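You operate a simulated robot arm through the tools that you are given. There is no shell and no other tool.

The job below is to be done with a simulated two-armed robot. You get a single attempt, and the scene is never put back.

Task
Free the silver disc from the small black clamp and press dots into it on the dark base plate.
Fine: draw the beige slider back first; run the green slider back after; leave the disc on the ring; no waves on it; the blue slider and the discs on the mat stay.

The check looks at the end state, three seconds after you hand in, the way a careful person would. Anything else that was tipped, shoved, dropped, spilled or broken makes it a failure.

Robot
Two 6-joint arms with fingered hands on one trunk that stands fixed in place. Base frame: the origin is at the foot of the trunk, x ahead of it, y to its left, z up; the work surface is at about z = 885. Units: mm, degrees, N and s.
The left shoulder is at [50, 170, 1060], the right one opposite. With the tool pointing down near the work surface each hand reaches from about 520 to 780 mm from the base axis, measured 20 degrees to its own side. Payload 3.5 kg a hand.
The tool frame of a hand sits at the grasp point between the pads (the TCP): z along the fingers, y along the line on which they close. The tips reach 26 mm beyond it. The gripper opens to 132 mm; its body begins 73 mm behind the TCP. The gripper is a hand of 3 fingers: y runs from the thumb to the fingers, the wrist lies at [0, 0, -234] in the tool frame, and closing takes about 1.5 s.
Orientation is that of the tool frame in the base frame, as a unit quaternion [x, y, z, w]. With the fingers straight down and closing along the base's y, the tool's x points along the base's -x, its y along +y and its z along -z.

Tools
- The arms move only by the tool nudge_tool. It takes "left_motion", "right_motion" or both (then of equal length, played together; a hand with none holds still); each is a list of rows, each a list of 3 entries, a list of its own where there are three numbers: the shift along the base's x, y, z in mm, then the turn, a rotation vector about the base's x, y, z in degrees, then the gripper command, from -1 (fully open) to 1 (shut), values between in proportion. In form: [[[tx, ty, tz], [rx, ry, rz], hand], ...]. A call has 1 to 20 rows; each row is the pose to reach, as a shift and turn from the pose commanded when the call began. Each row takes 0.2 s and may step no farther than 50 mm and 8.6 degrees from the row before; otherwise, or with a gripper value out of range, the whole call is refused. Where a pose cannot be reached the arm comes as near as it can. A force on the tool above 40 N (or 10 N above the force at the start of the call, whichever is more), or a blocked arm, ends the call early, and 0.2 s more pass. Each finger travels about 108 mm/s and halts on what it meets, pressing with about 30 N; the grip force reading is that of the motor and also rises with nothing between the fingers. The clock runs only during rows and for 0.2 s after the last one: add rows that repeat a pose to give the fingers time. It gives the time, the measured TCP pose, the force on the tool (base axes), the opening and the grip force at its end, in the units of the frame above (readings bear some noise), with the torque about the TCP (base axes, N m) and any sound that the robot's microphone picked up.
- Cameras (640 x 400 px; columns grow to the right, rows downward): "scene" is now at [38.7, -20.9, 1653.9]; the picture's right is [-0.26, -0.97, 0.00], its down [-0.69, 0.18, -0.70] and it looks along [0.68, -0.18, -0.71] (base axes); focal length 323 px, centre (320, 200). "left" rides on the left gripper at [-62, 3, -92] in its tool frame; the picture's right is [-0.05, -1.00, 0.00], its down [0.83, -0.04, -0.55] and it looks along [0.55, -0.03, 0.83] (tool axes); focal length 230 px, centre (320, 200). "right" rides on the right gripper at [62, 3, -92] in its tool frame; the picture's right is [-0.05, 1.00, 0.00], its down [-0.83, -0.04, -0.56] and it looks along [-0.55, -0.03, 0.83] (tool axes); focal length 230 px, centre (320, 200). There is no depth. A picture from a camera that has moved, and an enlarged one, comes with that camera's place and axes in the base frame and with its lens.
- get_image(camera): a new picture of that camera. The clock stands still meanwhile.
- move_column(by): slides the trunk up (or, below 0, down) by that many mm; the arms and the scene camera ride with it, the base frame stays. It gives what a move gives, with no picture.
- set_grasp(shape, hand): the hand has 3 fingers and takes this shape, open, in about a second: jaw (thumb against the fingers, like two jaws); tri (thumb and two fingers); tip (a fingertip pinch); poke (one finger out to press); point (the index stretched); flat (the hand flat); cup (the hand cupped); fist (a fist). The gripper value then closes the fingers along that shape, each until it touches; the sizes above hold for jaw. It gives what a move gives, with no picture.
- turn_head(pan, tilt): turns the head with the scene camera to pan (to the left, within 86 degrees either way) and tilt (down, from -29 to 69), counted from straight ahead of the robot. It gives what a move gives.
- zoom(camera, box): a new picture of the part [left, top, right, bottom] of that camera's present view, enlarged. The clock stands still meanwhile.
- hand_in(): hands the job in; it is judged then, once.

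Nothing tells you positions but the pictures and the camera data. Unless the task says otherwise, let go and move clear before handing in.

The tools are called after "Call:" as name(argument=value, ...) on one line, values as JSON. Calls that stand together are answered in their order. nudge_tool: Moves the arms, as the interface text tells. Its arguments: {"type":"object","properties":{"left_motion":{"type":"array","items":{"type":"array"}},"right_motion":{"type":"array","items":{"type":"array"}}},"required":[]} The other tools are called the same way: move_column (by) moves the trunk up or down; set_grasp (shape, hand) gives the hand a shape; turn_head (pan, tilt) turns the head that bears the scene camera; get_image (camera) takes a picture; zoom (camera, box) takes an enlarged picture of a part of a camera's view; hand_in () hands the job in.

At the start:

```text
time: 0.0
left_position: [558.5, -12.1, 1189.6]
left_tool_rot: [0.001, 1.0, 0.0, 0.001]
left_force: [-0.1, 0.3, -0.4]
left_torque: [-0.01, 0.03, -0.02]
left_finger_gap: 132.0
left_grasp_force: 0.1
left_shape: jaw
right_position: [463.2, -505.8, 1123.2]
right_tool_rot: [-0.001, 1.0, 0.0, 0.0]
right_force: [0.7, -0.1, -0.2]
right_torque: [-0.03, 0.02, 0.02]
right_finger_gap: 131.9
right_grasp_force: 0.2
right_shape: jaw
trunk travel left (down, up): [-675.0, 35.0]
head pan, tilt (commanded): [-15.1, 45.2]
```

scene: 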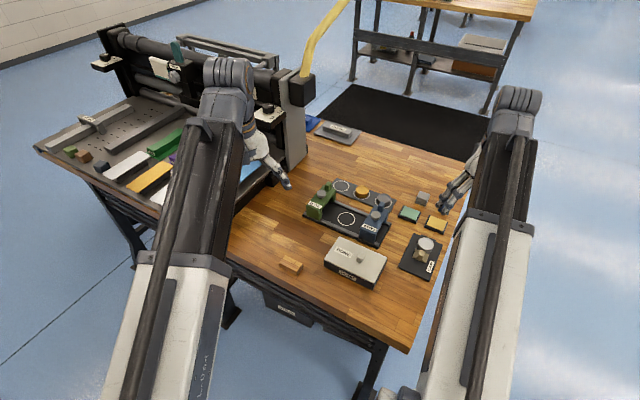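
right: 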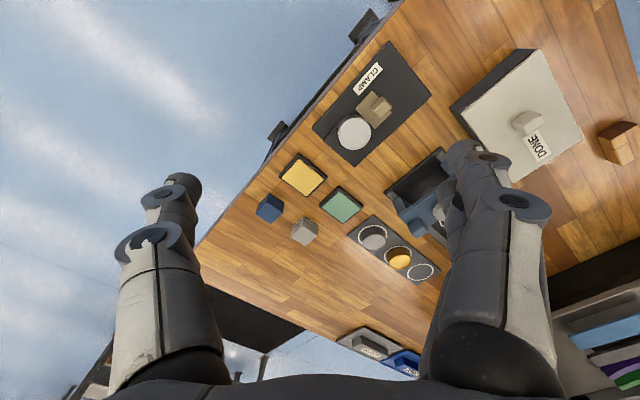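
left: 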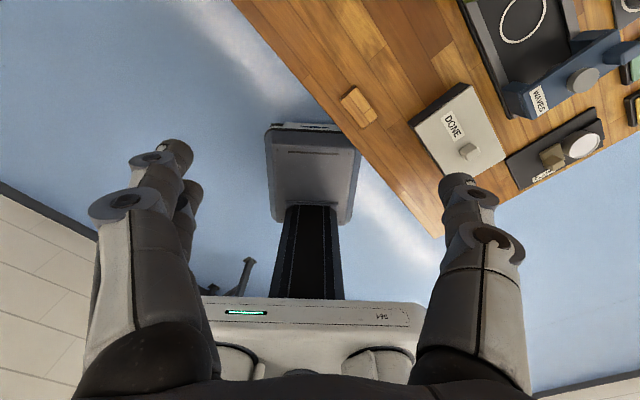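

I see a bench with a dark base plate between a green and a blue slider, a small black "CLAMP" plate holding a silver disc, and a mat with discs. I'll take enlarged pictures before I move anything.

Call:
zoom(camera="scene", box=[280, 150, 460, 300])

Call:
zoom(camera="right", box=[220, 30, 560, 300])

Call:
zoom(camera="left", box=[400, 0, 640, 200])

Call:
zoom(camera="scene", box=[380, 180, 480, 290])

```text
2.67 times, centred on (370, 225) of scene
camera zoom: at [38.7, -20.9, 1653.9], right [-0.26, -0.97, 0.0], down [-0.69, 0.18, -0.7], along [0.68, -0.18, -0.71], focal length 862 px, centre (187, 133)
```

zoom: 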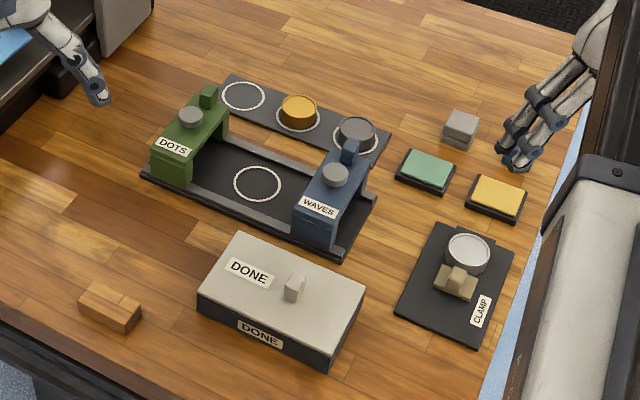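

```text
1.48 times, centred on (390, 165) of right
camera zoom: at [401.6, -501.7, 1216.5], right [0.05, 1.0, 0.0], down [0.83, -0.04, 0.56], along [0.55, -0.03, -0.83], focal length 341 px, centre (216, 252)
```

zoom: 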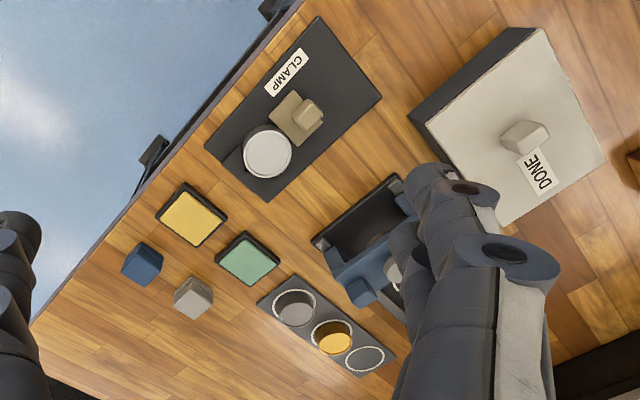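

```text
2.00 times, centred on (520, 100) of left
camera zoom: at [618.9, -8.4, 1282.1], right [0.05, -1.0, 0.0], down [-0.83, -0.04, 0.55], along [-0.55, -0.03, -0.83], focal length 460 px, centre (-80, 400)
```

zoom: 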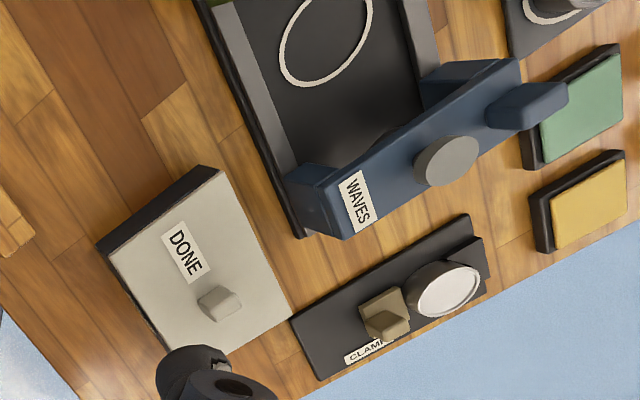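

```text
3.64 times, centred on (430, 235) of scene
camera zoom: at [38.7, -20.9, 1653.9], right [-0.26, -0.97, 0.0], down [-0.69, 0.18, -0.7], along [0.68, -0.18, -0.71], focal length 1175 px, centre (-80, 73)
```

zoom: 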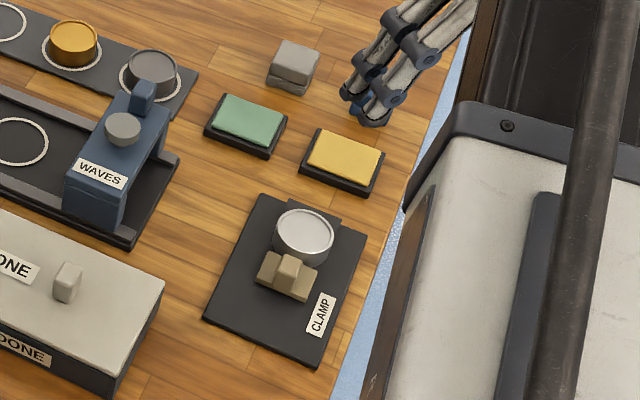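

The clamp, the base plate with its ring, and both stamp gantries are visible. I'll zoom in further to judge their geometry.

Call:
zoom(camera="right", box=[300, 30, 440, 170])

Call:
zoom(camera="scene", box=[295, 170, 405, 250])

Call:
zoom(camera="scene", box=[390, 225, 450, 285])

```text
2.86 times, centred on (370, 100) of right
camera zoom: at [401.6, -501.7, 1216.5], right [0.05, 1.0, 0.0], down [0.83, -0.04, 0.56], along [0.55, -0.03, -0.83], focal length 657 px, centre (177, 486)
```

zoom: 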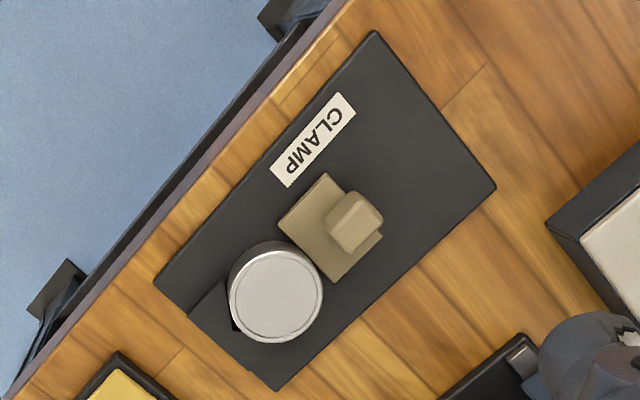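

```text
5.00 times, centred on (350, 210) of scene
camera zoom: at [38.7, -20.9, 1653.9], right [-0.26, -0.97, 0.0], down [-0.69, 0.18, -0.7], along [0.68, -0.18, -0.71], focal length 1615 px, centre (170, 150)
```

zoom: 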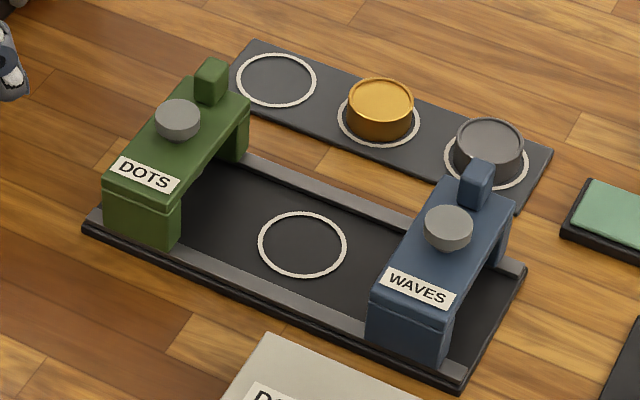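

```text
6.67 times, centred on (420, 255) of scene
camera zoom: at [38.7, -20.9, 1653.9], right [-0.26, -0.97, 0.0], down [-0.69, 0.18, -0.7], along [0.68, -0.18, -0.71], focal length 2154 px, centre (-347, -167)
```

zoom: 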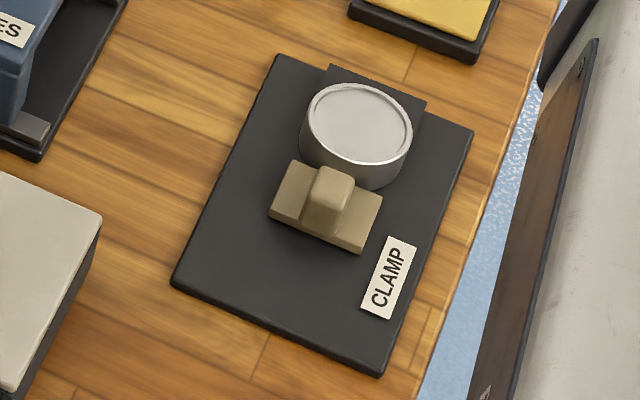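

Both plates are turned about 45° to the base axes. I take the clamp disc to be near (498, -458) with its top at z≈905, the ring near (666, -276), and the green stamp near (735, -214). Next I'll look at the hand in different shapes.

Call:
zoom(camera="scene", box=[420, 80, 560, 220])

Call:
set_grasp(hand="right", shape="poke")

```text
2.86 times, centred on (490, 150) of scene
camera zoom: at [38.7, -20.9, 1653.9], right [-0.26, -0.97, 0.0], down [-0.69, 0.18, -0.7], along [0.68, -0.18, -0.71], focal length 923 px, centre (-166, 343)
```

zoom: 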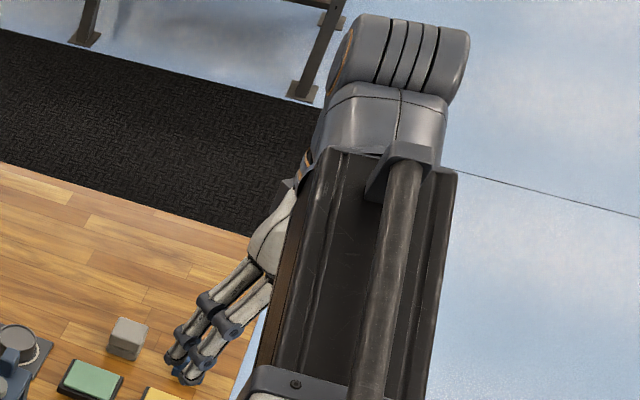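

```text
time: 0.9
left_position: [558.5, -12.3, 1191.3]
left_tool_rot: [0.0, 1.0, 0.0, 0.0]
left_force: [0.8, -0.3, 0.9]
left_torque: [0.03, 0.0, -0.05]
left_finger_gap: 131.8
left_grasp_force: 0.1
left_shape: jaw
right_position: [463.2, -504.8, 1124.8]
right_tool_rot: [0.0, 1.0, 0.0, 0.0]
right_force: [0.1, 1.2, -0.5]
right_torque: [0.02, -0.03, -0.02]
right_finger_gap: 0.0
right_grasp_force: 0.0
right_shape: poke
trunk travel left (down, up): [-675.0, 35.0]
head pan, tilt (commanded): [-15.1, 45.2]
```

Call:
get_image(camera="right")

Call:
zoom(camera="scene", box=[420, 130, 500, 230])

Call:
zoom(camera="left", box=[500, 0, 640, 140])

```text
taken
camera right: at [401.6, -501.7, 1216.5], right [0.05, 1.0, 0.0], down [0.83, -0.04, 0.56], along [0.55, -0.03, -0.83], focal length 230 px, centre (320, 200)
```

right: 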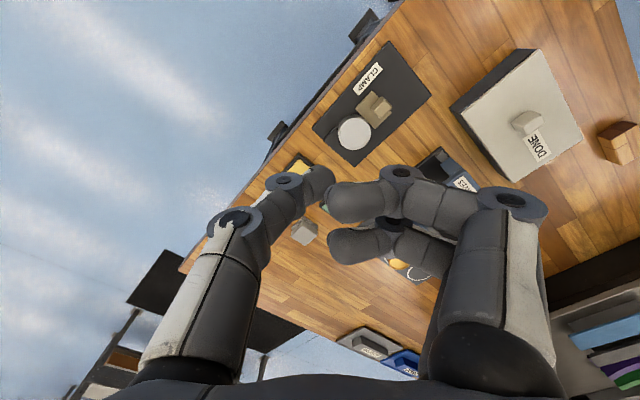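

```text
4.00 times, centred on (460, 180) of scene
camera zoom: at [38.7, -20.9, 1653.9], right [-0.26, -0.97, 0.0], down [-0.69, 0.18, -0.7], along [0.68, -0.18, -0.71], focal length 1292 px, centre (-240, 280)
```

zoom: 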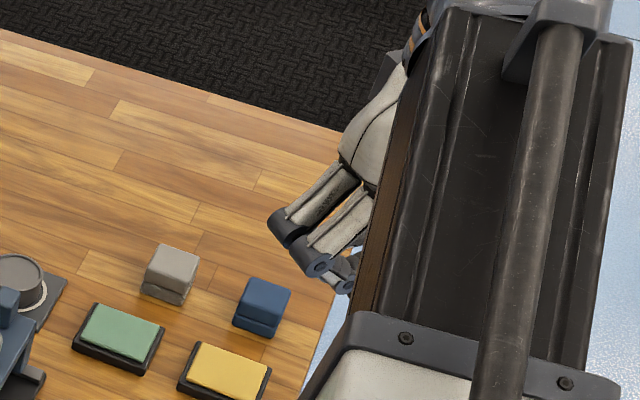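

```text
2.86 times, centred on (570, 70) of left
camera zoom: at [618.9, -8.4, 1282.1], right [0.05, -1.0, 0.0], down [-0.83, -0.04, 0.55], along [-0.55, -0.03, -0.83], focal length 657 px, centre (-394, 571)
```

zoom: 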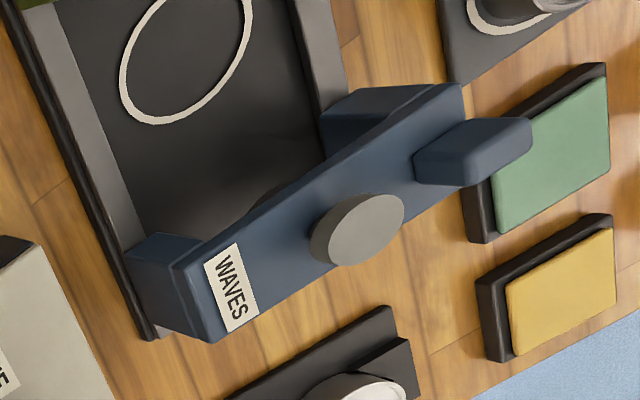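

In poke shape all three digits are bent inward. I'll close the shape fully to see which finger presses.

Call:
nudge_tool(right_motion=[[[0, 0, 0], [0, 0, 0], 1], [[0, 0, 0], [0, 0, 0], 1], [[0, 0, 0], [0, 0, 0], 1], [[0, 0, 0], [0, 0, 0], 1], [[0, 0, 0], [0, 0, 0], 1], [[0, 0, 0], [0, 0, 0], 1], [[0, 0, 0], [0, 0, 0], 1], [[0, 0, 0], [0, 0, 0], 1]])

Call:
get_image(camera="right")

Call:
set_grasp(hand="right", shape="point")

Call:
get_image(camera="right")

Call:
set_grasp(hand="right", shape="tip")

Call:
get_image(camera="right")

```text
time: 2.7
left_position: [559.3, -11.7, 1189.9]
left_tool_rot: [0.001, 1.0, 0.0, -0.001]
left_force: [0.3, -0.3, 0.0]
left_torque: [0.01, 0.02, -0.05]
left_finger_gap: 131.7
left_grasp_force: 0.1
left_shape: jaw
right_position: [463.9, -506.0, 1123.1]
right_tool_rot: [0.0, 1.0, -0.001, 0.001]
right_force: [-0.4, 0.5, 0.4]
right_torque: [-0.02, -0.02, 0.0]
right_finger_gap: 0.0
right_grasp_force: 0.0
right_shape: poke
trunk travel left (down, up): [-675.0, 35.0]
head pan, tilt (commanded): [-15.1, 45.2]
```

```text
taken
camera right: at [401.6, -501.7, 1216.6], right [0.05, 1.0, 0.0], down [0.83, -0.04, 0.56], along [0.55, -0.03, -0.83], focal length 230 px, centre (320, 200)
```

right: 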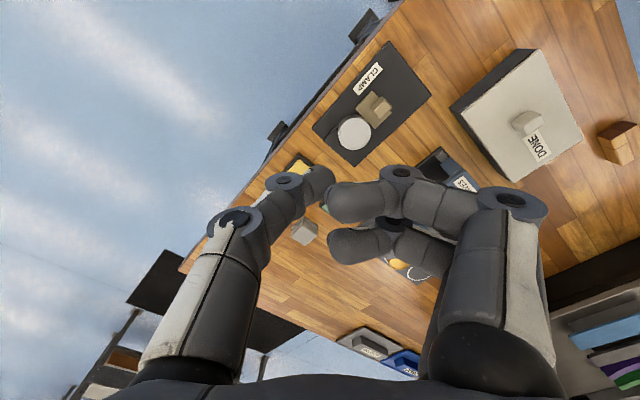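

```text
time: 3.6
left_position: [557.4, -12.4, 1191.0]
left_tool_rot: [0.0, 1.0, 0.0, 0.0]
left_force: [0.6, 0.3, 0.7]
left_torque: [0.0, -0.04, 0.0]
left_finger_gap: 132.1
left_grasp_force: 0.0
left_shape: jaw
right_position: [463.4, -505.6, 1124.1]
right_tool_rot: [0.0, 1.0, 0.0, 0.0]
right_force: [-1.1, -0.5, -0.4]
right_torque: [0.03, -0.01, 0.0]
right_finger_gap: 0.0
right_grasp_force: 0.1
right_shape: point
trunk travel left (down, up): [-675.0, 35.0]
head pan, tilt (commanded): [-15.1, 45.2]
```

```text
taken
camera right: at [401.6, -501.7, 1216.6], right [0.05, 1.0, 0.0], down [0.83, -0.04, 0.56], along [0.55, -0.03, -0.83], focal length 230 px, centre (320, 200)
```

right: 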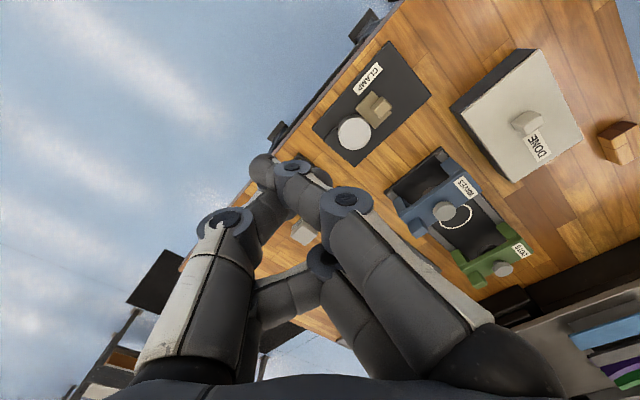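

```text
time: 4.5
left_position: [558.3, -11.6, 1191.1]
left_tool_rot: [0.0, 1.0, 0.0, 0.0]
left_force: [0.5, 0.3, -0.3]
left_torque: [0.02, 0.0, -0.03]
left_finger_gap: 131.8
left_grasp_force: 0.1
left_shape: jaw
right_position: [463.2, -505.0, 1124.4]
right_tool_rot: [0.0, 1.0, -0.001, 0.0]
right_force: [0.5, 0.4, 0.5]
right_torque: [0.01, 0.01, -0.01]
right_finger_gap: 95.1
right_grasp_force: 0.1
right_shape: tip
trunk travel left (down, up): [-675.0, 35.0]
head pan, tilt (commanded): [-15.1, 45.2]
```

```text
taken
camera right: at [401.6, -501.7, 1216.6], right [0.05, 1.0, 0.0], down [0.83, -0.04, 0.56], along [0.55, -0.03, -0.83], focal length 230 px, centre (320, 200)
```

right: 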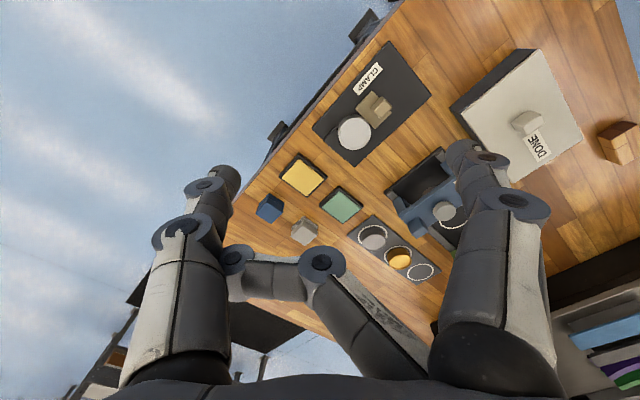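

The tip shape is a pinch between the thumb and one finger, which is narrow enough for this work. I'll close it in free air to see where the pinch point lies.

Call:
nudge_tool(right_motion=[[[0, 0, 0], [0, 0, 0], 1], [[0, 0, 0], [0, 0, 0], 1], [[0, 0, 0], [0, 0, 0], 1], [[0, 0, 0], [0, 0, 0], 1], [[0, 0, 0], [0, 0, 0], 1], [[0, 0, 0], [0, 0, 0], 1], [[0, 0, 0], [0, 0, 0], 1], [[0, 0, 0], [0, 0, 0], 1]])

Call:
get_image(camera="right")

Call:
zoom(camera="scene", box=[420, 130, 500, 230])

Call:
zoom(camera="left", box=[440, 0, 640, 160])

```text
time: 6.3
left_position: [558.1, -10.8, 1191.2]
left_tool_rot: [0.001, 1.0, 0.001, 0.001]
left_force: [0.4, -0.1, -0.1]
left_torque: [0.0, -0.02, 0.03]
left_finger_gap: 131.9
left_grasp_force: 0.1
left_shape: jaw
right_position: [463.6, -505.8, 1124.8]
right_tool_rot: [0.0, 1.0, 0.0, 0.0]
right_force: [0.1, 0.4, 0.5]
right_torque: [-0.01, -0.02, 0.01]
right_finger_gap: 0.3
right_grasp_force: 30.3
right_shape: tip
trunk travel left (down, up): [-675.0, 35.0]
head pan, tilt (commanded): [-15.1, 45.2]
```

```text
taken
camera right: at [401.6, -501.7, 1216.5], right [0.05, 1.0, 0.0], down [0.83, -0.04, 0.56], along [0.55, -0.03, -0.83], focal length 230 px, centre (320, 200)
```

right: 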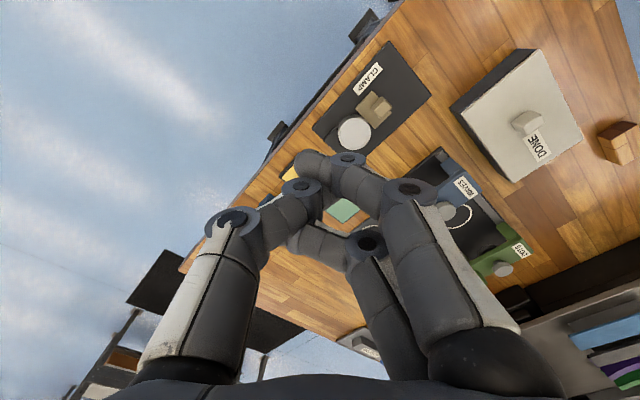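

```text
4.00 times, centred on (460, 180) of scene
camera zoom: at [38.7, -20.9, 1653.9], right [-0.26, -0.97, 0.0], down [-0.69, 0.18, -0.7], along [0.68, -0.18, -0.71], focal length 1292 px, centre (-240, 280)
```

zoom: 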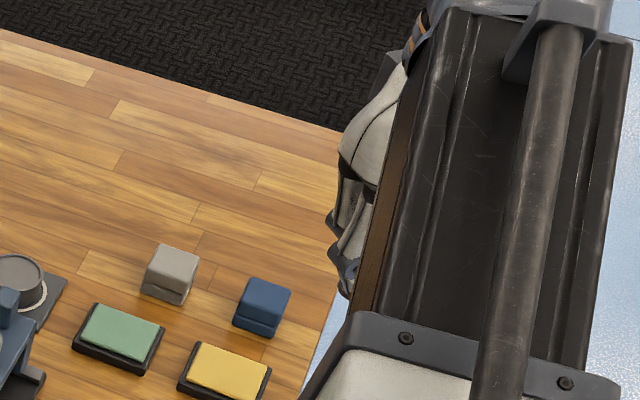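

```text
2.50 times, centred on (540, 80) of left
camera zoom: at [618.9, -8.4, 1282.1], right [0.05, -1.0, 0.0], down [-0.83, -0.04, 0.55], along [-0.55, -0.03, -0.83], focal length 575 px, centre (-230, 500)
```

zoom: 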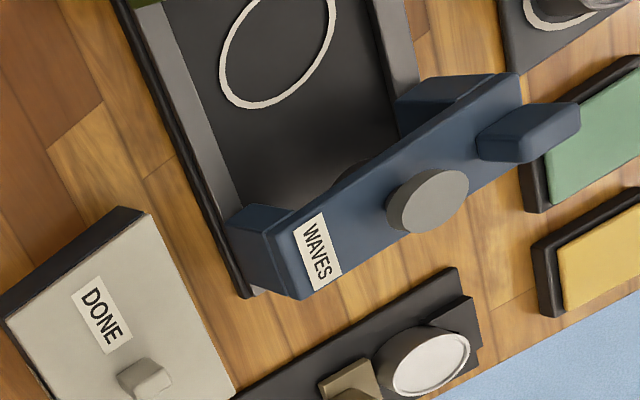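

The index finger seems to pass a little beside the thumb in the tip pinch. I'll compare the jaw and tri shapes when closed.

Call:
zoom(camera="right", box=[200, 120, 480, 300])

Call:
set_grasp(hand="right", shape="tri")

Call:
get_image(camera="right")

Call:
set_grasp(hand="right", shape="jaw")

Call:
nudge_tool(right_motion=[[[0, 0, 0], [0, 0, 0], 0.3], [[0, 0, 0], [0, 0, 0], 0.3], [[0, 0, 0], [0, 0, 0], 0.3], [[0, 0, 0], [0, 0, 0], 0.3], [[0, 0, 0], [0, 0, 0], 0.3], [[0, 0, 0], [0, 0, 0], 0.3], [[0, 0, 0], [0, 0, 0], 0.3]])

Call:
get_image(camera="right")

Call:
nudge_tool(right_motion=[[[0, 0, 0], [0, 0, 0], 1], [[0, 0, 0], [0, 0, 0], 1], [[0, 0, 0], [0, 0, 0], 1], [[0, 0, 0], [0, 0, 0], 1], [[0, 0, 0], [0, 0, 0], 1], [[0, 0, 0], [0, 0, 0], 1], [[0, 0, 0], [0, 0, 0], 1]])

Call:
get_image(camera="right")

```text
2.22 times, centred on (340, 210) of right
camera zoom: at [401.6, -501.7, 1216.5], right [0.05, 1.0, 0.0], down [0.83, -0.04, 0.56], along [0.55, -0.03, -0.83], focal length 511 px, centre (276, 178)
```

zoom: 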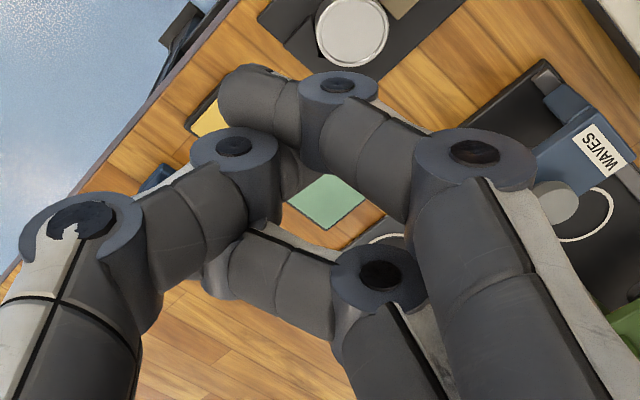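

```text
time: 7.2
left_position: [558.1, -11.1, 1191.4]
left_tool_rot: [0.0, 1.0, 0.0, 0.0]
left_force: [-0.8, -0.1, 0.6]
left_torque: [-0.02, 0.0, -0.01]
left_finger_gap: 131.9
left_grasp_force: 0.1
left_shape: jaw
right_position: [462.7, -504.4, 1124.1]
right_tool_rot: [0.0, 1.0, 0.0, 0.0]
right_force: [-0.8, -0.5, 0.1]
right_torque: [0.0, 0.02, 0.0]
right_finger_gap: 131.9
right_grasp_force: 0.0
right_shape: tri
trunk travel left (down, up): [-675.0, 35.0]
head pan, tilt (commanded): [-15.1, 45.2]
```

```text
taken
camera right: at [401.6, -501.7, 1216.6], right [0.05, 1.0, 0.0], down [0.83, -0.04, 0.56], along [0.55, -0.03, -0.83], focal length 230 px, centre (320, 200)
```

right: 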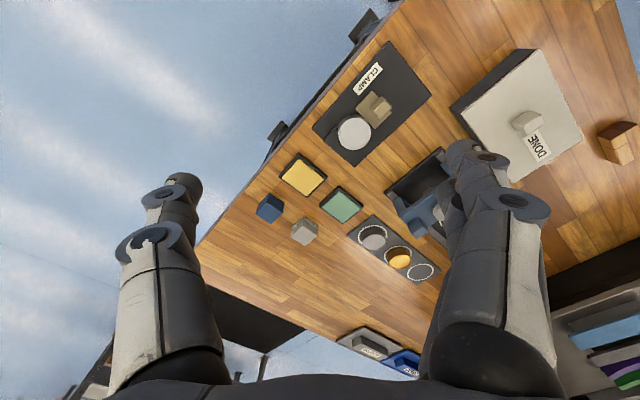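

```text
time: 8.1
left_position: [556.6, -12.3, 1190.3]
left_tool_rot: [-0.001, 1.0, 0.0, 0.0]
left_force: [-0.2, 0.9, -0.3]
left_torque: [0.01, 0.0, 0.04]
left_finger_gap: 131.7
left_grasp_force: 0.0
left_shape: jaw
right_position: [464.9, -505.6, 1123.9]
right_tool_rot: [0.0, 1.0, 0.001, 0.0]
right_force: [0.0, -0.4, 1.1]
right_torque: [-0.03, -0.01, 0.01]
right_finger_gap: 131.9
right_grasp_force: 0.1
right_shape: jaw
trunk travel left (down, up): [-675.0, 35.0]
head pan, tilt (commanded): [-15.1, 45.2]
```

```text
time: 9.7
left_position: [558.6, -11.5, 1190.6]
left_tool_rot: [0.0, 1.0, 0.0, -0.001]
left_force: [0.0, -0.3, -0.5]
left_torque: [0.01, 0.02, -0.01]
left_finger_gap: 131.7
left_grasp_force: 0.2
left_shape: jaw
right_position: [463.9, -504.2, 1123.5]
right_tool_rot: [0.0, 1.0, 0.0, 0.0]
right_force: [-0.1, -0.1, -0.4]
right_torque: [0.04, -0.03, 0.0]
right_finger_gap: 46.8
right_grasp_force: 0.0
right_shape: jaw
trunk travel left (down, up): [-675.0, 35.0]
head pan, tilt (commanded): [-15.1, 45.2]
```

```text
taken
camera right: at [401.6, -501.7, 1216.6], right [0.05, 1.0, 0.0], down [0.83, -0.04, 0.56], along [0.55, -0.03, -0.83], focal length 230 px, centre (320, 200)
```

right: 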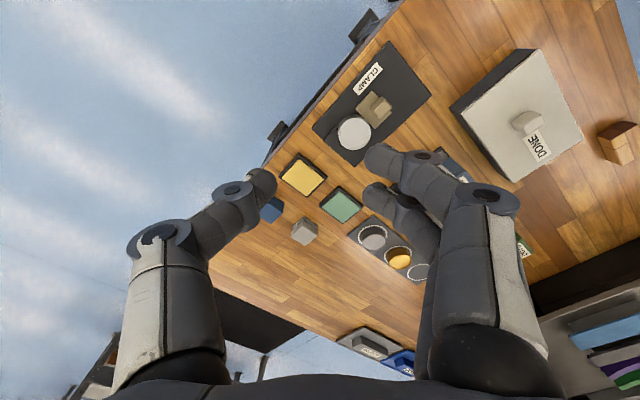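

```text
time: 11.3
left_position: [557.1, -12.1, 1191.1]
left_tool_rot: [0.0, 1.0, 0.0, 0.0]
left_force: [-0.4, 0.7, 0.6]
left_torque: [-0.01, 0.01, 0.01]
left_finger_gap: 131.8
left_grasp_force: 0.1
left_shape: jaw
right_position: [464.1, -504.5, 1122.7]
right_tool_rot: [0.0, 1.0, 0.0, 0.0]
right_force: [-0.8, -0.2, 0.4]
right_torque: [0.01, -0.02, -0.03]
right_finger_gap: 0.0
right_grasp_force: 29.9
right_shape: jaw
trunk travel left (down, up): [-675.0, 35.0]
head pan, tilt (commanded): [-15.1, 45.2]
```

```text
taken
camera right: at [401.6, -501.7, 1216.6], right [0.05, 1.0, 0.0], down [0.83, -0.04, 0.56], along [0.55, -0.03, -0.83], focal length 230 px, centre (320, 200)
```

right: 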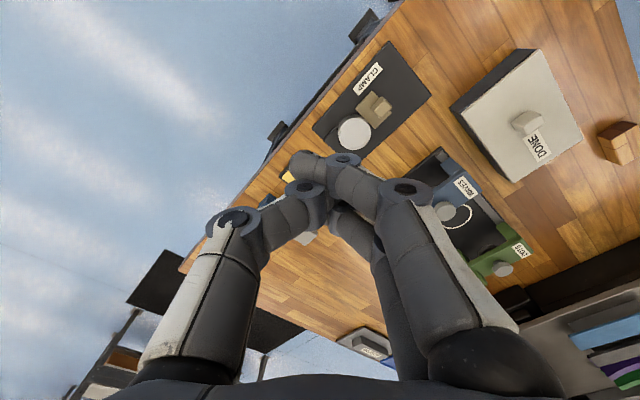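

Jaw closes by curling the fingers, so I need a clearer side view. I'll bring the right hand over the clamp, turned -45° and still high, where the scene camera can see it better.

Call:
nudge_tool(right_motion=[[[10, 10, -10], [0, 0, -8], -1], [[20, 25, -20], [0, 0, -16], -1], [[20, 40, -30], [0, 0, -24], -1], [[15, 55, -35], [0, 0, -32], -1], [[10, 70, -40], [0, 0, -40], -1], [[7, 77, -43], [0, 0, -45], -1], [[7, 77, -43], [0, 0, -45], -1]])

Call:
get_image(camera="scene")

Call:
get_image(camera="right")

Call:
get_image(camera="left")

```text
time: 12.9
left_position: [557.7, -13.1, 1191.0]
left_tool_rot: [0.0, 1.0, 0.0, 0.0]
left_force: [-0.6, 0.9, 0.2]
left_torque: [-0.01, -0.01, -0.02]
left_finger_gap: 131.6
left_grasp_force: 0.1
left_shape: jaw
right_position: [469.9, -427.4, 1080.2]
right_tool_rot: [0.384, 0.923, 0.0, -0.001]
right_force: [-0.6, 0.5, 0.2]
right_torque: [-0.03, -0.03, 0.03]
right_finger_gap: 132.1
right_grasp_force: 0.1
right_shape: jaw
trunk travel left (down, up): [-675.0, 35.0]
head pan, tilt (commanded): [-15.1, 45.2]
```

```text
taken
camera scene: at [38.7, -20.9, 1653.9], right [-0.26, -0.97, 0.0], down [-0.69, 0.18, -0.7], along [0.68, -0.18, -0.71], focal length 323 px, centre (320, 200)
```

scene: 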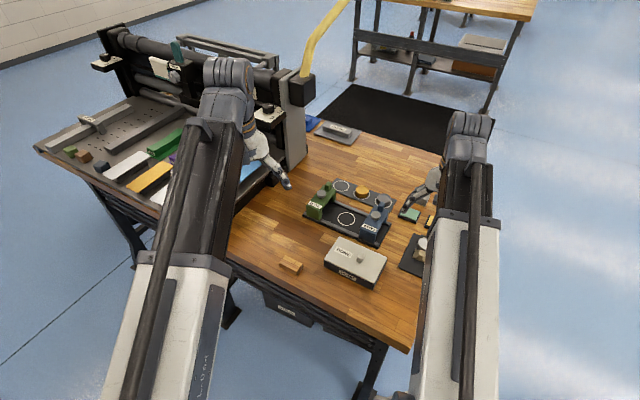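

```text
taken
camera right: at [429.1, -381.0, 1173.0], right [0.74, 0.67, 0.0], down [0.56, -0.62, 0.56], along [0.37, -0.41, -0.83], focal length 230 px, centre (320, 200)
```

right: 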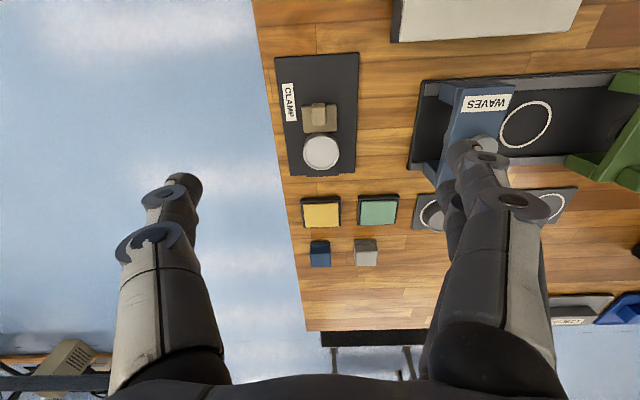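

```text
taken
camera left: at [618.9, -8.4, 1282.1], right [0.05, -1.0, 0.0], down [-0.83, -0.04, 0.55], along [-0.55, -0.03, -0.83], focal length 230 px, centre (320, 200)
```

left: 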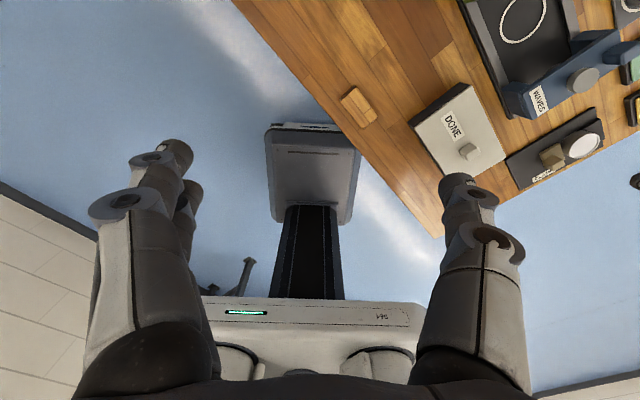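

The right camera is now square to the plates, with the clamp clearly in view. I'll enlarge it and measure.

Call:
zoom(camera="right", box=[265, 40, 375, 185])

Call:
zoom(camera="right", box=[390, 50, 640, 240])

Call:
zoom(camera="scene", box=[390, 130, 490, 230])

```text
2.76 times, centred on (320, 112) of right
camera zoom: at [429.1, -381.0, 1173.0], right [0.74, 0.67, 0.0], down [0.56, -0.62, 0.56], along [0.37, -0.41, -0.83], focal length 635 px, centre (320, 441)
```

zoom: 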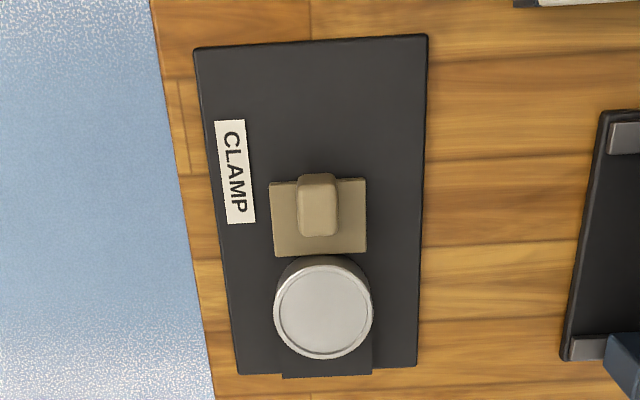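

```text
2.11 times, centred on (515, 145) of right
camera zoom: at [429.1, -381.0, 1173.0], right [0.74, 0.67, 0.0], down [0.56, -0.62, 0.56], along [0.37, -0.41, -0.83], focal length 484 px, centre (-90, 316)
```

zoom: 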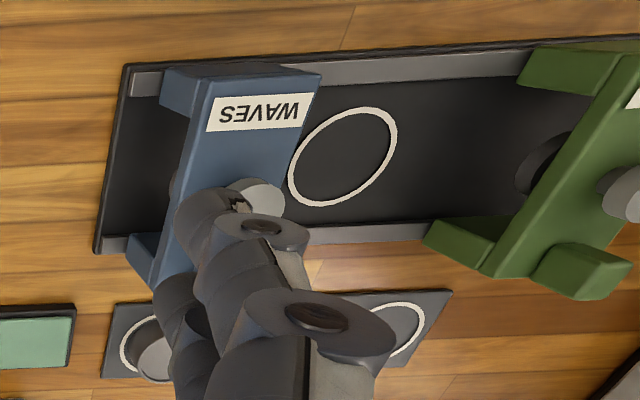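

```text
4.00 times, centred on (440, 180) of scene
camera zoom: at [38.7, -20.9, 1653.9], right [-0.26, -0.97, 0.0], down [-0.69, 0.18, -0.7], along [0.68, -0.18, -0.71], focal length 1292 px, centre (-160, 280)
```

zoom: 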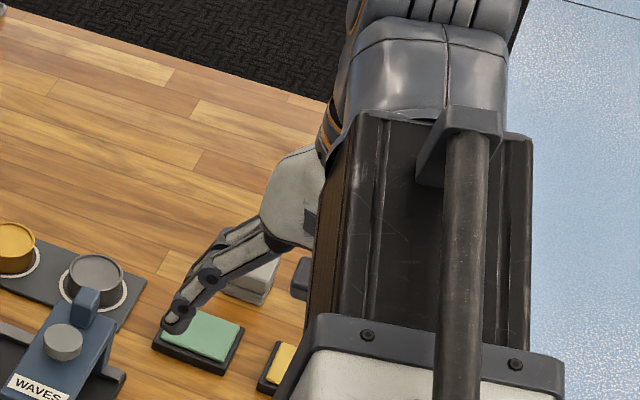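

From the aligned view I place the disc at about (501, -459), the beige handle post at about (468, -427) with its top near z 924, and the draw-back direction along (-0.71, +0.71). I'll bring the left hand round so its camera gives a side view of the clamp.

Call:
nudge_tool(left_motion=[[[-7, -8, -12], [0, 0, 8], -1], [[-14, -16, -24], [0, 0, 16], -1], [[-21, -24, -36], [0, 0, 24], -1], [[-28, -32, -48], [0, 0, 32], -1], [[-35, -40, -60], [0, 0, 40], -1], [[-42, -48, -72], [0, 0, 48], -1], [[-49, -56, -84], [0, 0, 56], -1], [[-56, -64, -96], [0, 0, 64], -1], [[-63, -72, -108], [0, 0, 72], -1], [[-70, -80, -120], [0, 0, 80], -1], [[-75, -84, -130], [0, 0, 86], -1], [[-78, -88, -140], [0, 0, 90], -1], [[-78, -88, -140], [0, 0, 90], -1]])

Call:
get_image(camera="left")

Call:
get_image(camera="scene")

```text
time: 15.7
left_position: [523.3, 150.1, 1044.1]
left_tool_rot: [-0.648, 0.761, -0.015, -0.012]
left_force: [0.7, 0.2, 0.2]
left_torque: [0.01, -0.01, -0.04]
left_finger_gap: 131.9
left_grasp_force: 0.1
left_shape: jaw
left hand out of reach, approached as far as the arm can: row 7, 8, 9, 10, 11, 12, 13
right_position: [470.4, -426.5, 1079.5]
right_tool_rot: [0.383, 0.924, 0.0, 0.0]
right_force: [-0.2, -0.5, 0.2]
right_torque: [0.02, 0.0, 0.0]
right_finger_gap: 131.9
right_grasp_force: 0.0
right_shape: jaw
trunk travel left (down, up): [-675.0, 35.0]
head pan, tilt (commanded): [-15.1, 45.2]
```

```text
taken
camera left: at [529.5, 215.8, 1133.0], right [0.99, -0.11, 0.0], down [-0.09, -0.8, 0.59], along [-0.06, -0.58, -0.81], focal length 230 px, centre (320, 200)
```

left: 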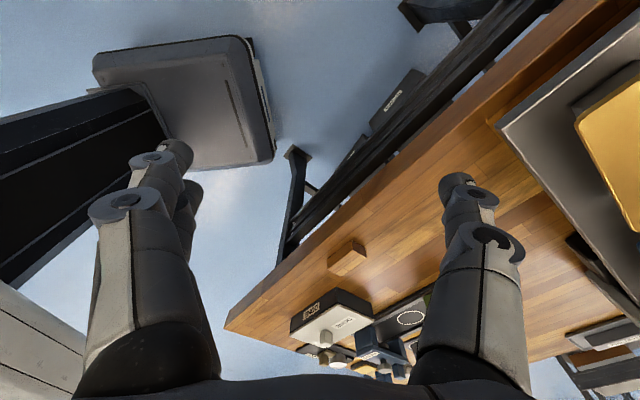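

```text
taken
camera scene: at [38.7, -20.7, 1653.9], right [-0.26, -0.97, 0.0], down [-0.69, 0.18, -0.7], along [0.68, -0.18, -0.71], focal length 323 px, centre (320, 200)
```

scene: 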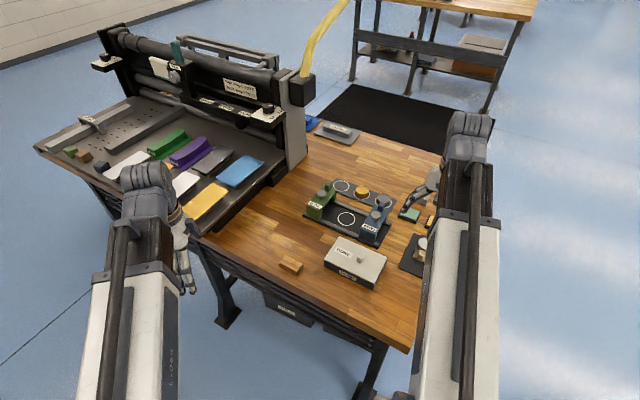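

The left wrist can't turn a full 90° here, so the left arm drifted off to the side, clear of everything. I'll unwind it back to about +45° and place it over the bench for a side view of the clamp.

Call:
nudge_tool(left_motion=[[[0, 0, 0], [0, 0, -8], -1], [[0, 0, 10], [0, 0, -16], -1], [[0, 0, 20], [0, 0, -24], -1], [[0, 0, 30], [0, 0, -32], -1], [[0, 0, 40], [0, 0, -40], -1], [[0, 0, 50], [0, 0, -45], -1], [[0, 0, 50], [0, 0, -45], -1], [[0, 0, 50], [0, 0, -45], -1]])

Call:
get_image(camera="scene")

```text
time: 17.5
left_position: [521.6, 147.0, 1090.0]
left_tool_rot: [-0.306, 0.952, -0.01, -0.017]
left_force: [-0.9, -0.2, 0.0]
left_torque: [-0.01, 0.02, -0.01]
left_finger_gap: 131.9
left_grasp_force: 0.0
left_shape: jaw
right_position: [470.0, -426.9, 1080.1]
right_tool_rot: [0.384, 0.924, 0.0, 0.001]
right_force: [-0.4, -0.2, -0.4]
right_torque: [-0.03, 0.0, 0.01]
right_finger_gap: 131.9
right_grasp_force: 0.0
right_shape: jaw
trunk travel left (down, up): [-675.0, 35.0]
head pan, tilt (commanded): [-15.1, 45.2]
```

```text
taken
camera scene: at [38.7, -20.9, 1653.9], right [-0.26, -0.97, 0.0], down [-0.69, 0.18, -0.7], along [0.68, -0.18, -0.71], focal length 323 px, centre (320, 200)
```

scene: 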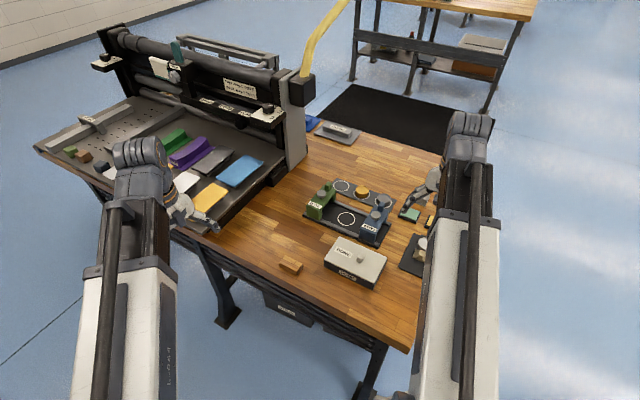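

The left arm is back in free space at about +36° yaw. I'll slide it over the bench, staying high, so its camera looks at the clamp from the side.

Call:
nudge_tool(left_motion=[[[11, -40, 20], [0, 0, 0], -1], [[22, -80, 40], [0, 0, 0], -1], [[33, -120, 50], [0, 0, 0], -1], [[44, -160, 50], [0, 0, 0], -1], [[55, -200, 50], [0, 0, 0], -1], [[66, -240, 50], [0, 0, 0], -1], [[75, -280, 50], [0, 0, 0], -1], [[75, -280, 50], [0, 0, 0], -1]])

Call:
get_image(camera="left")

Call:
get_image(camera="scene")

```text
time: 19.3
left_position: [595.8, -134.5, 1138.7]
left_tool_rot: [-0.306, 0.952, -0.009, -0.017]
left_force: [-0.5, -0.5, 0.5]
left_torque: [-0.01, 0.02, 0.01]
left_finger_gap: 132.1
left_grasp_force: 0.0
left_shape: jaw
right_position: [470.1, -426.0, 1079.0]
right_tool_rot: [0.382, 0.924, 0.0, 0.0]
right_force: [-0.7, -0.5, 0.3]
right_torque: [0.0, -0.02, 0.02]
right_finger_gap: 131.9
right_grasp_force: 0.0
right_shape: jaw
trunk travel left (down, up): [-675.0, 35.0]
head pan, tilt (commanded): [-15.1, 45.2]
```

```text
taken
camera left: at [646.6, -93.7, 1228.0], right [0.63, -0.78, 0.0], down [-0.63, -0.5, 0.59], along [-0.46, -0.37, -0.81], focal length 230 px, centre (320, 200)
```

left: 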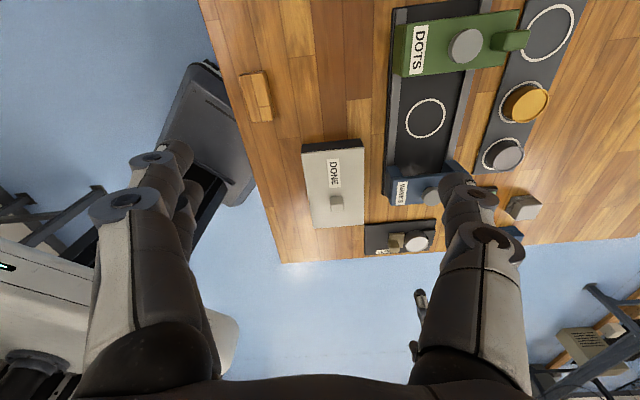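

```text
taken
camera scene: at [38.6, -20.8, 1653.9], right [-0.26, -0.97, 0.0], down [-0.69, 0.18, -0.7], along [0.68, -0.18, -0.71], focal length 323 px, centre (320, 200)
```

scene: 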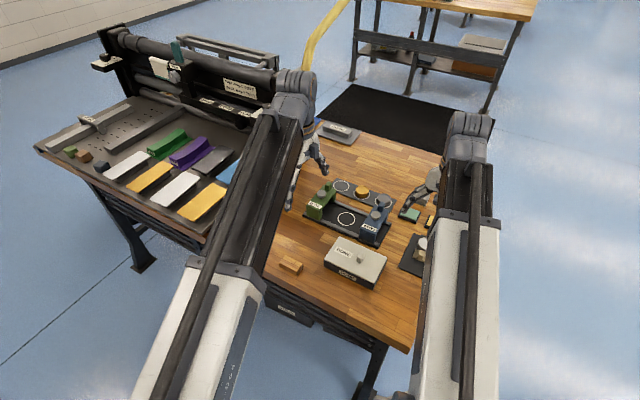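

This view covers the clamp and the base plate well. I'll set the tip shape partly closed and lower the right hand to a safe height above the beige post to see the pinch geometry.

Call:
set_grasp(hand="right", shape="tip")

Call:
nudge_tool(right_motion=[[[0, 0, -20], [0, 0, 0], 0.1], [[0, 0, -40], [0, 0, 0], 0.1], [[0, 0, -60], [0, 0, 0], 0.1], [[0, 0, -80], [0, 0, 0], 0.1], [[0, 0, -80], [0, 0, 0], 0.1], [[0, 0, -80], [0, 0, 0], 0.1]])

Call:
get_image(camera="right")

Call:
zoom(camera="left", box=[330, 180, 530, 380])

Call:
zoom(camera="scene", box=[390, 150, 470, 290])

```text
time: 20.2
left_position: [596.3, -135.0, 1137.9]
left_tool_rot: [-0.307, 0.951, -0.008, -0.018]
left_force: [-0.3, 0.1, 0.1]
left_torque: [0.02, 0.0, 0.01]
left_finger_gap: 131.7
left_grasp_force: 0.2
left_shape: jaw
right_position: [469.9, -426.1, 1081.0]
right_tool_rot: [0.382, 0.924, 0.0, 0.0]
right_force: [0.4, 0.2, -0.2]
right_torque: [0.03, 0.0, -0.04]
right_finger_gap: 131.8
right_grasp_force: 0.1
right_shape: tip
trunk travel left (down, up): [-675.0, 35.0]
head pan, tilt (commanded): [-15.1, 45.2]
```

```text
time: 21.6
left_position: [597.2, -135.2, 1138.4]
left_tool_rot: [-0.307, 0.952, -0.009, -0.018]
left_force: [0.0, 0.0, 0.7]
left_torque: [-0.01, 0.03, -0.02]
left_finger_gap: 131.7
left_grasp_force: 0.1
left_shape: jaw
right_position: [470.3, -427.5, 999.4]
right_tool_rot: [0.382, 0.924, 0.0, 0.001]
right_force: [0.8, 0.4, 0.3]
right_torque: [-0.04, 0.0, 0.0]
right_finger_gap: 60.2
right_grasp_force: 0.1
right_shape: tip
trunk travel left (down, up): [-675.0, 35.0]
head pan, tilt (commanded): [-15.1, 45.2]
```

```text
taken
camera right: at [428.3, -381.8, 1093.0], right [0.74, 0.67, 0.0], down [0.56, -0.62, 0.56], along [0.37, -0.41, -0.83], focal length 230 px, centre (320, 200)
```

right: 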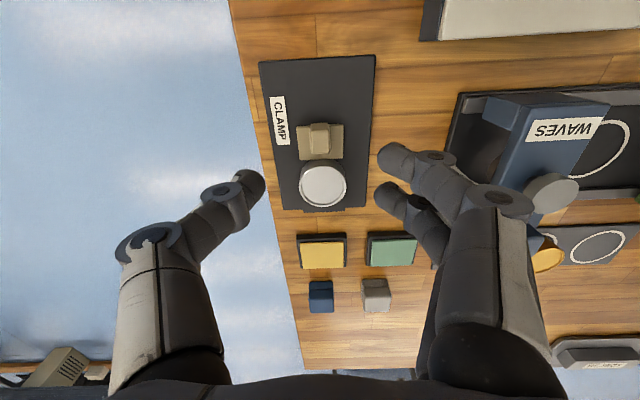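

```text
2.00 times, centred on (430, 280) of left
camera zoom: at [646.7, -93.5, 1228.0], right [0.63, -0.78, 0.0], down [-0.63, -0.5, 0.59], along [-0.46, -0.37, -0.81], focal length 460 px, centre (100, 40)
```

zoom: 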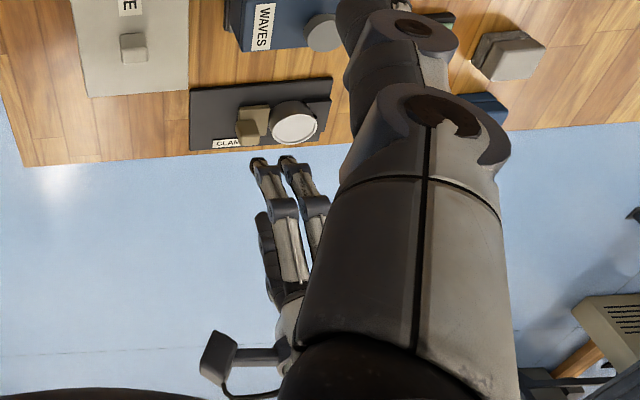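

```text
2.86 times, centred on (430, 220) of scene
camera zoom: at [38.7, -20.9, 1653.9], right [-0.26, -0.97, 0.0], down [-0.69, 0.18, -0.7], along [0.68, -0.18, -0.71], focal length 923 px, centre (6, 143)
```

zoom: 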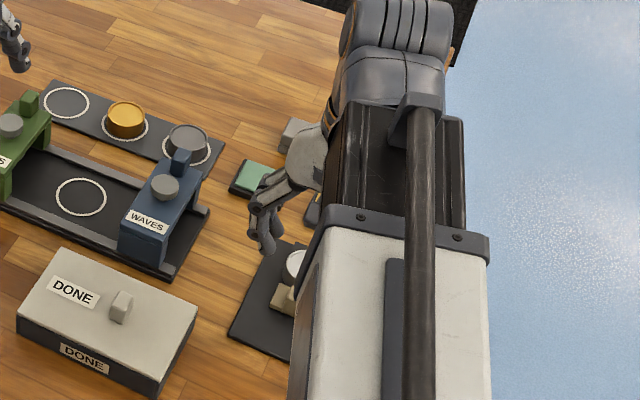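

Both fingers stay extended in the tip shape, about 26 mm apart, with the thumb between them. Before going further I'll look at the rail heights on the base plate.

Call:
zoom(camera="left", box=[370, 0, 570, 210])

Call:
zoom(camera="scene", box=[300, 180, 400, 250])

Call:
zoom(camera="left", box=[350, 205, 450, 265])

```text
1.90 times, centred on (470, 105) of left
camera zoom: at [646.7, -93.5, 1228.0], right [0.63, -0.78, 0.0], down [-0.63, -0.5, 0.59], along [-0.46, -0.37, -0.81], focal length 438 px, centre (34, 381)
```

zoom: 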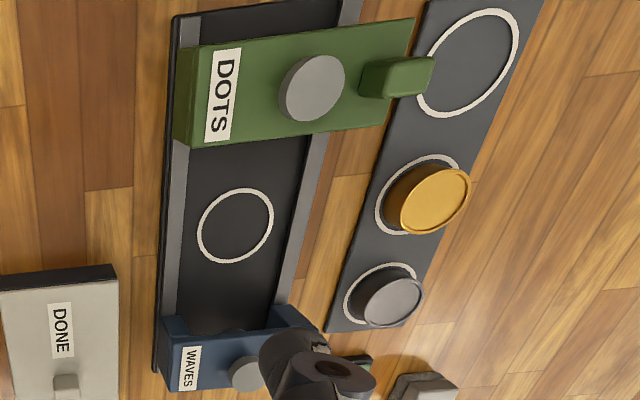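

```text
5.71 times, centred on (350, 215) of scene
camera zoom: at [38.7, -20.9, 1653.9], right [-0.26, -0.97, 0.0], down [-0.69, 0.18, -0.7], along [0.68, -0.18, -0.71], focal length 1846 px, centre (149, 114)
```

zoom: 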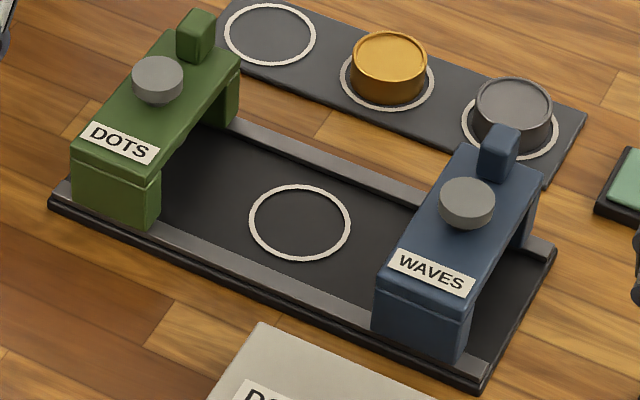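

```text
6.40 times, centred on (400, 235) of left
camera zoom: at [646.7, -93.5, 1228.0], right [0.63, -0.78, 0.0], down [-0.63, -0.5, 0.59], along [-0.46, -0.37, -0.81], focal length 1472 px, centre (-192, -24)
```

zoom: 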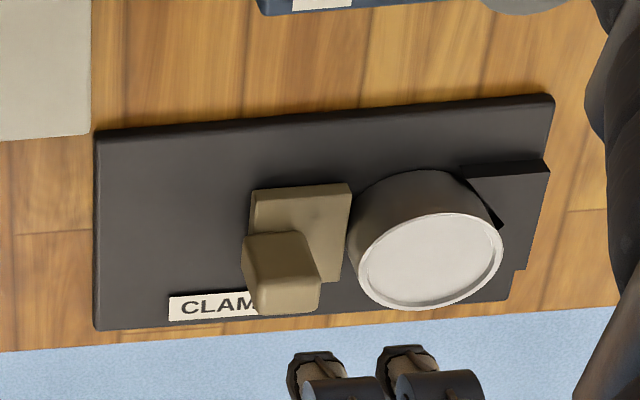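

The disc is taller than I first thought, with its top at z≈910, and a notched black stop sits behind it. I'll take one more close look at the slider and stop before gripping the post.

Call:
zoom(camera="left", box=[378, 222, 438, 260])

Call:
zoom(camera="right", box=[255, 50, 385, 215])

```text
10.53 times, centred on (408, 241) of left
camera zoom: at [646.7, -93.5, 1228.0], right [0.63, -0.78, 0.0], down [-0.63, -0.5, 0.59], along [-0.46, -0.37, -0.81], focal length 2422 px, centre (-606, -232)
```

zoom: 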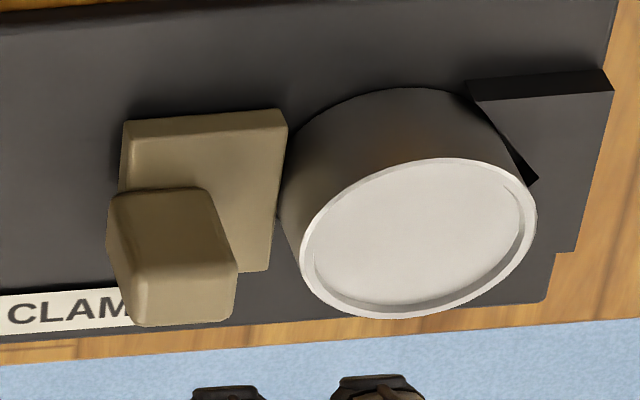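

```text
2.42 times, centred on (320, 132) of right
camera zoom: at [428.3, -381.8, 1093.0], right [0.74, 0.67, 0.0], down [0.56, -0.62, 0.56], along [0.37, -0.41, -0.83], focal length 558 px, centre (320, 364)
```

zoom: 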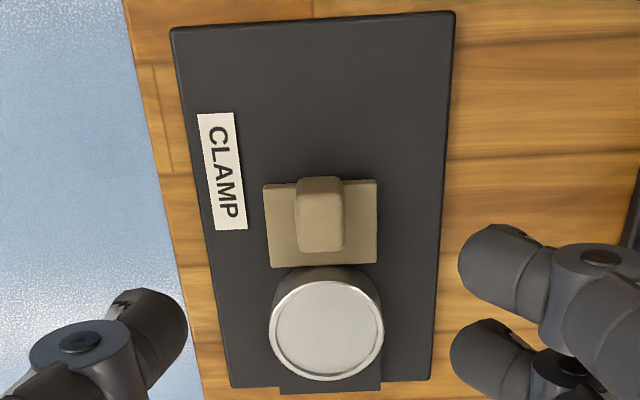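

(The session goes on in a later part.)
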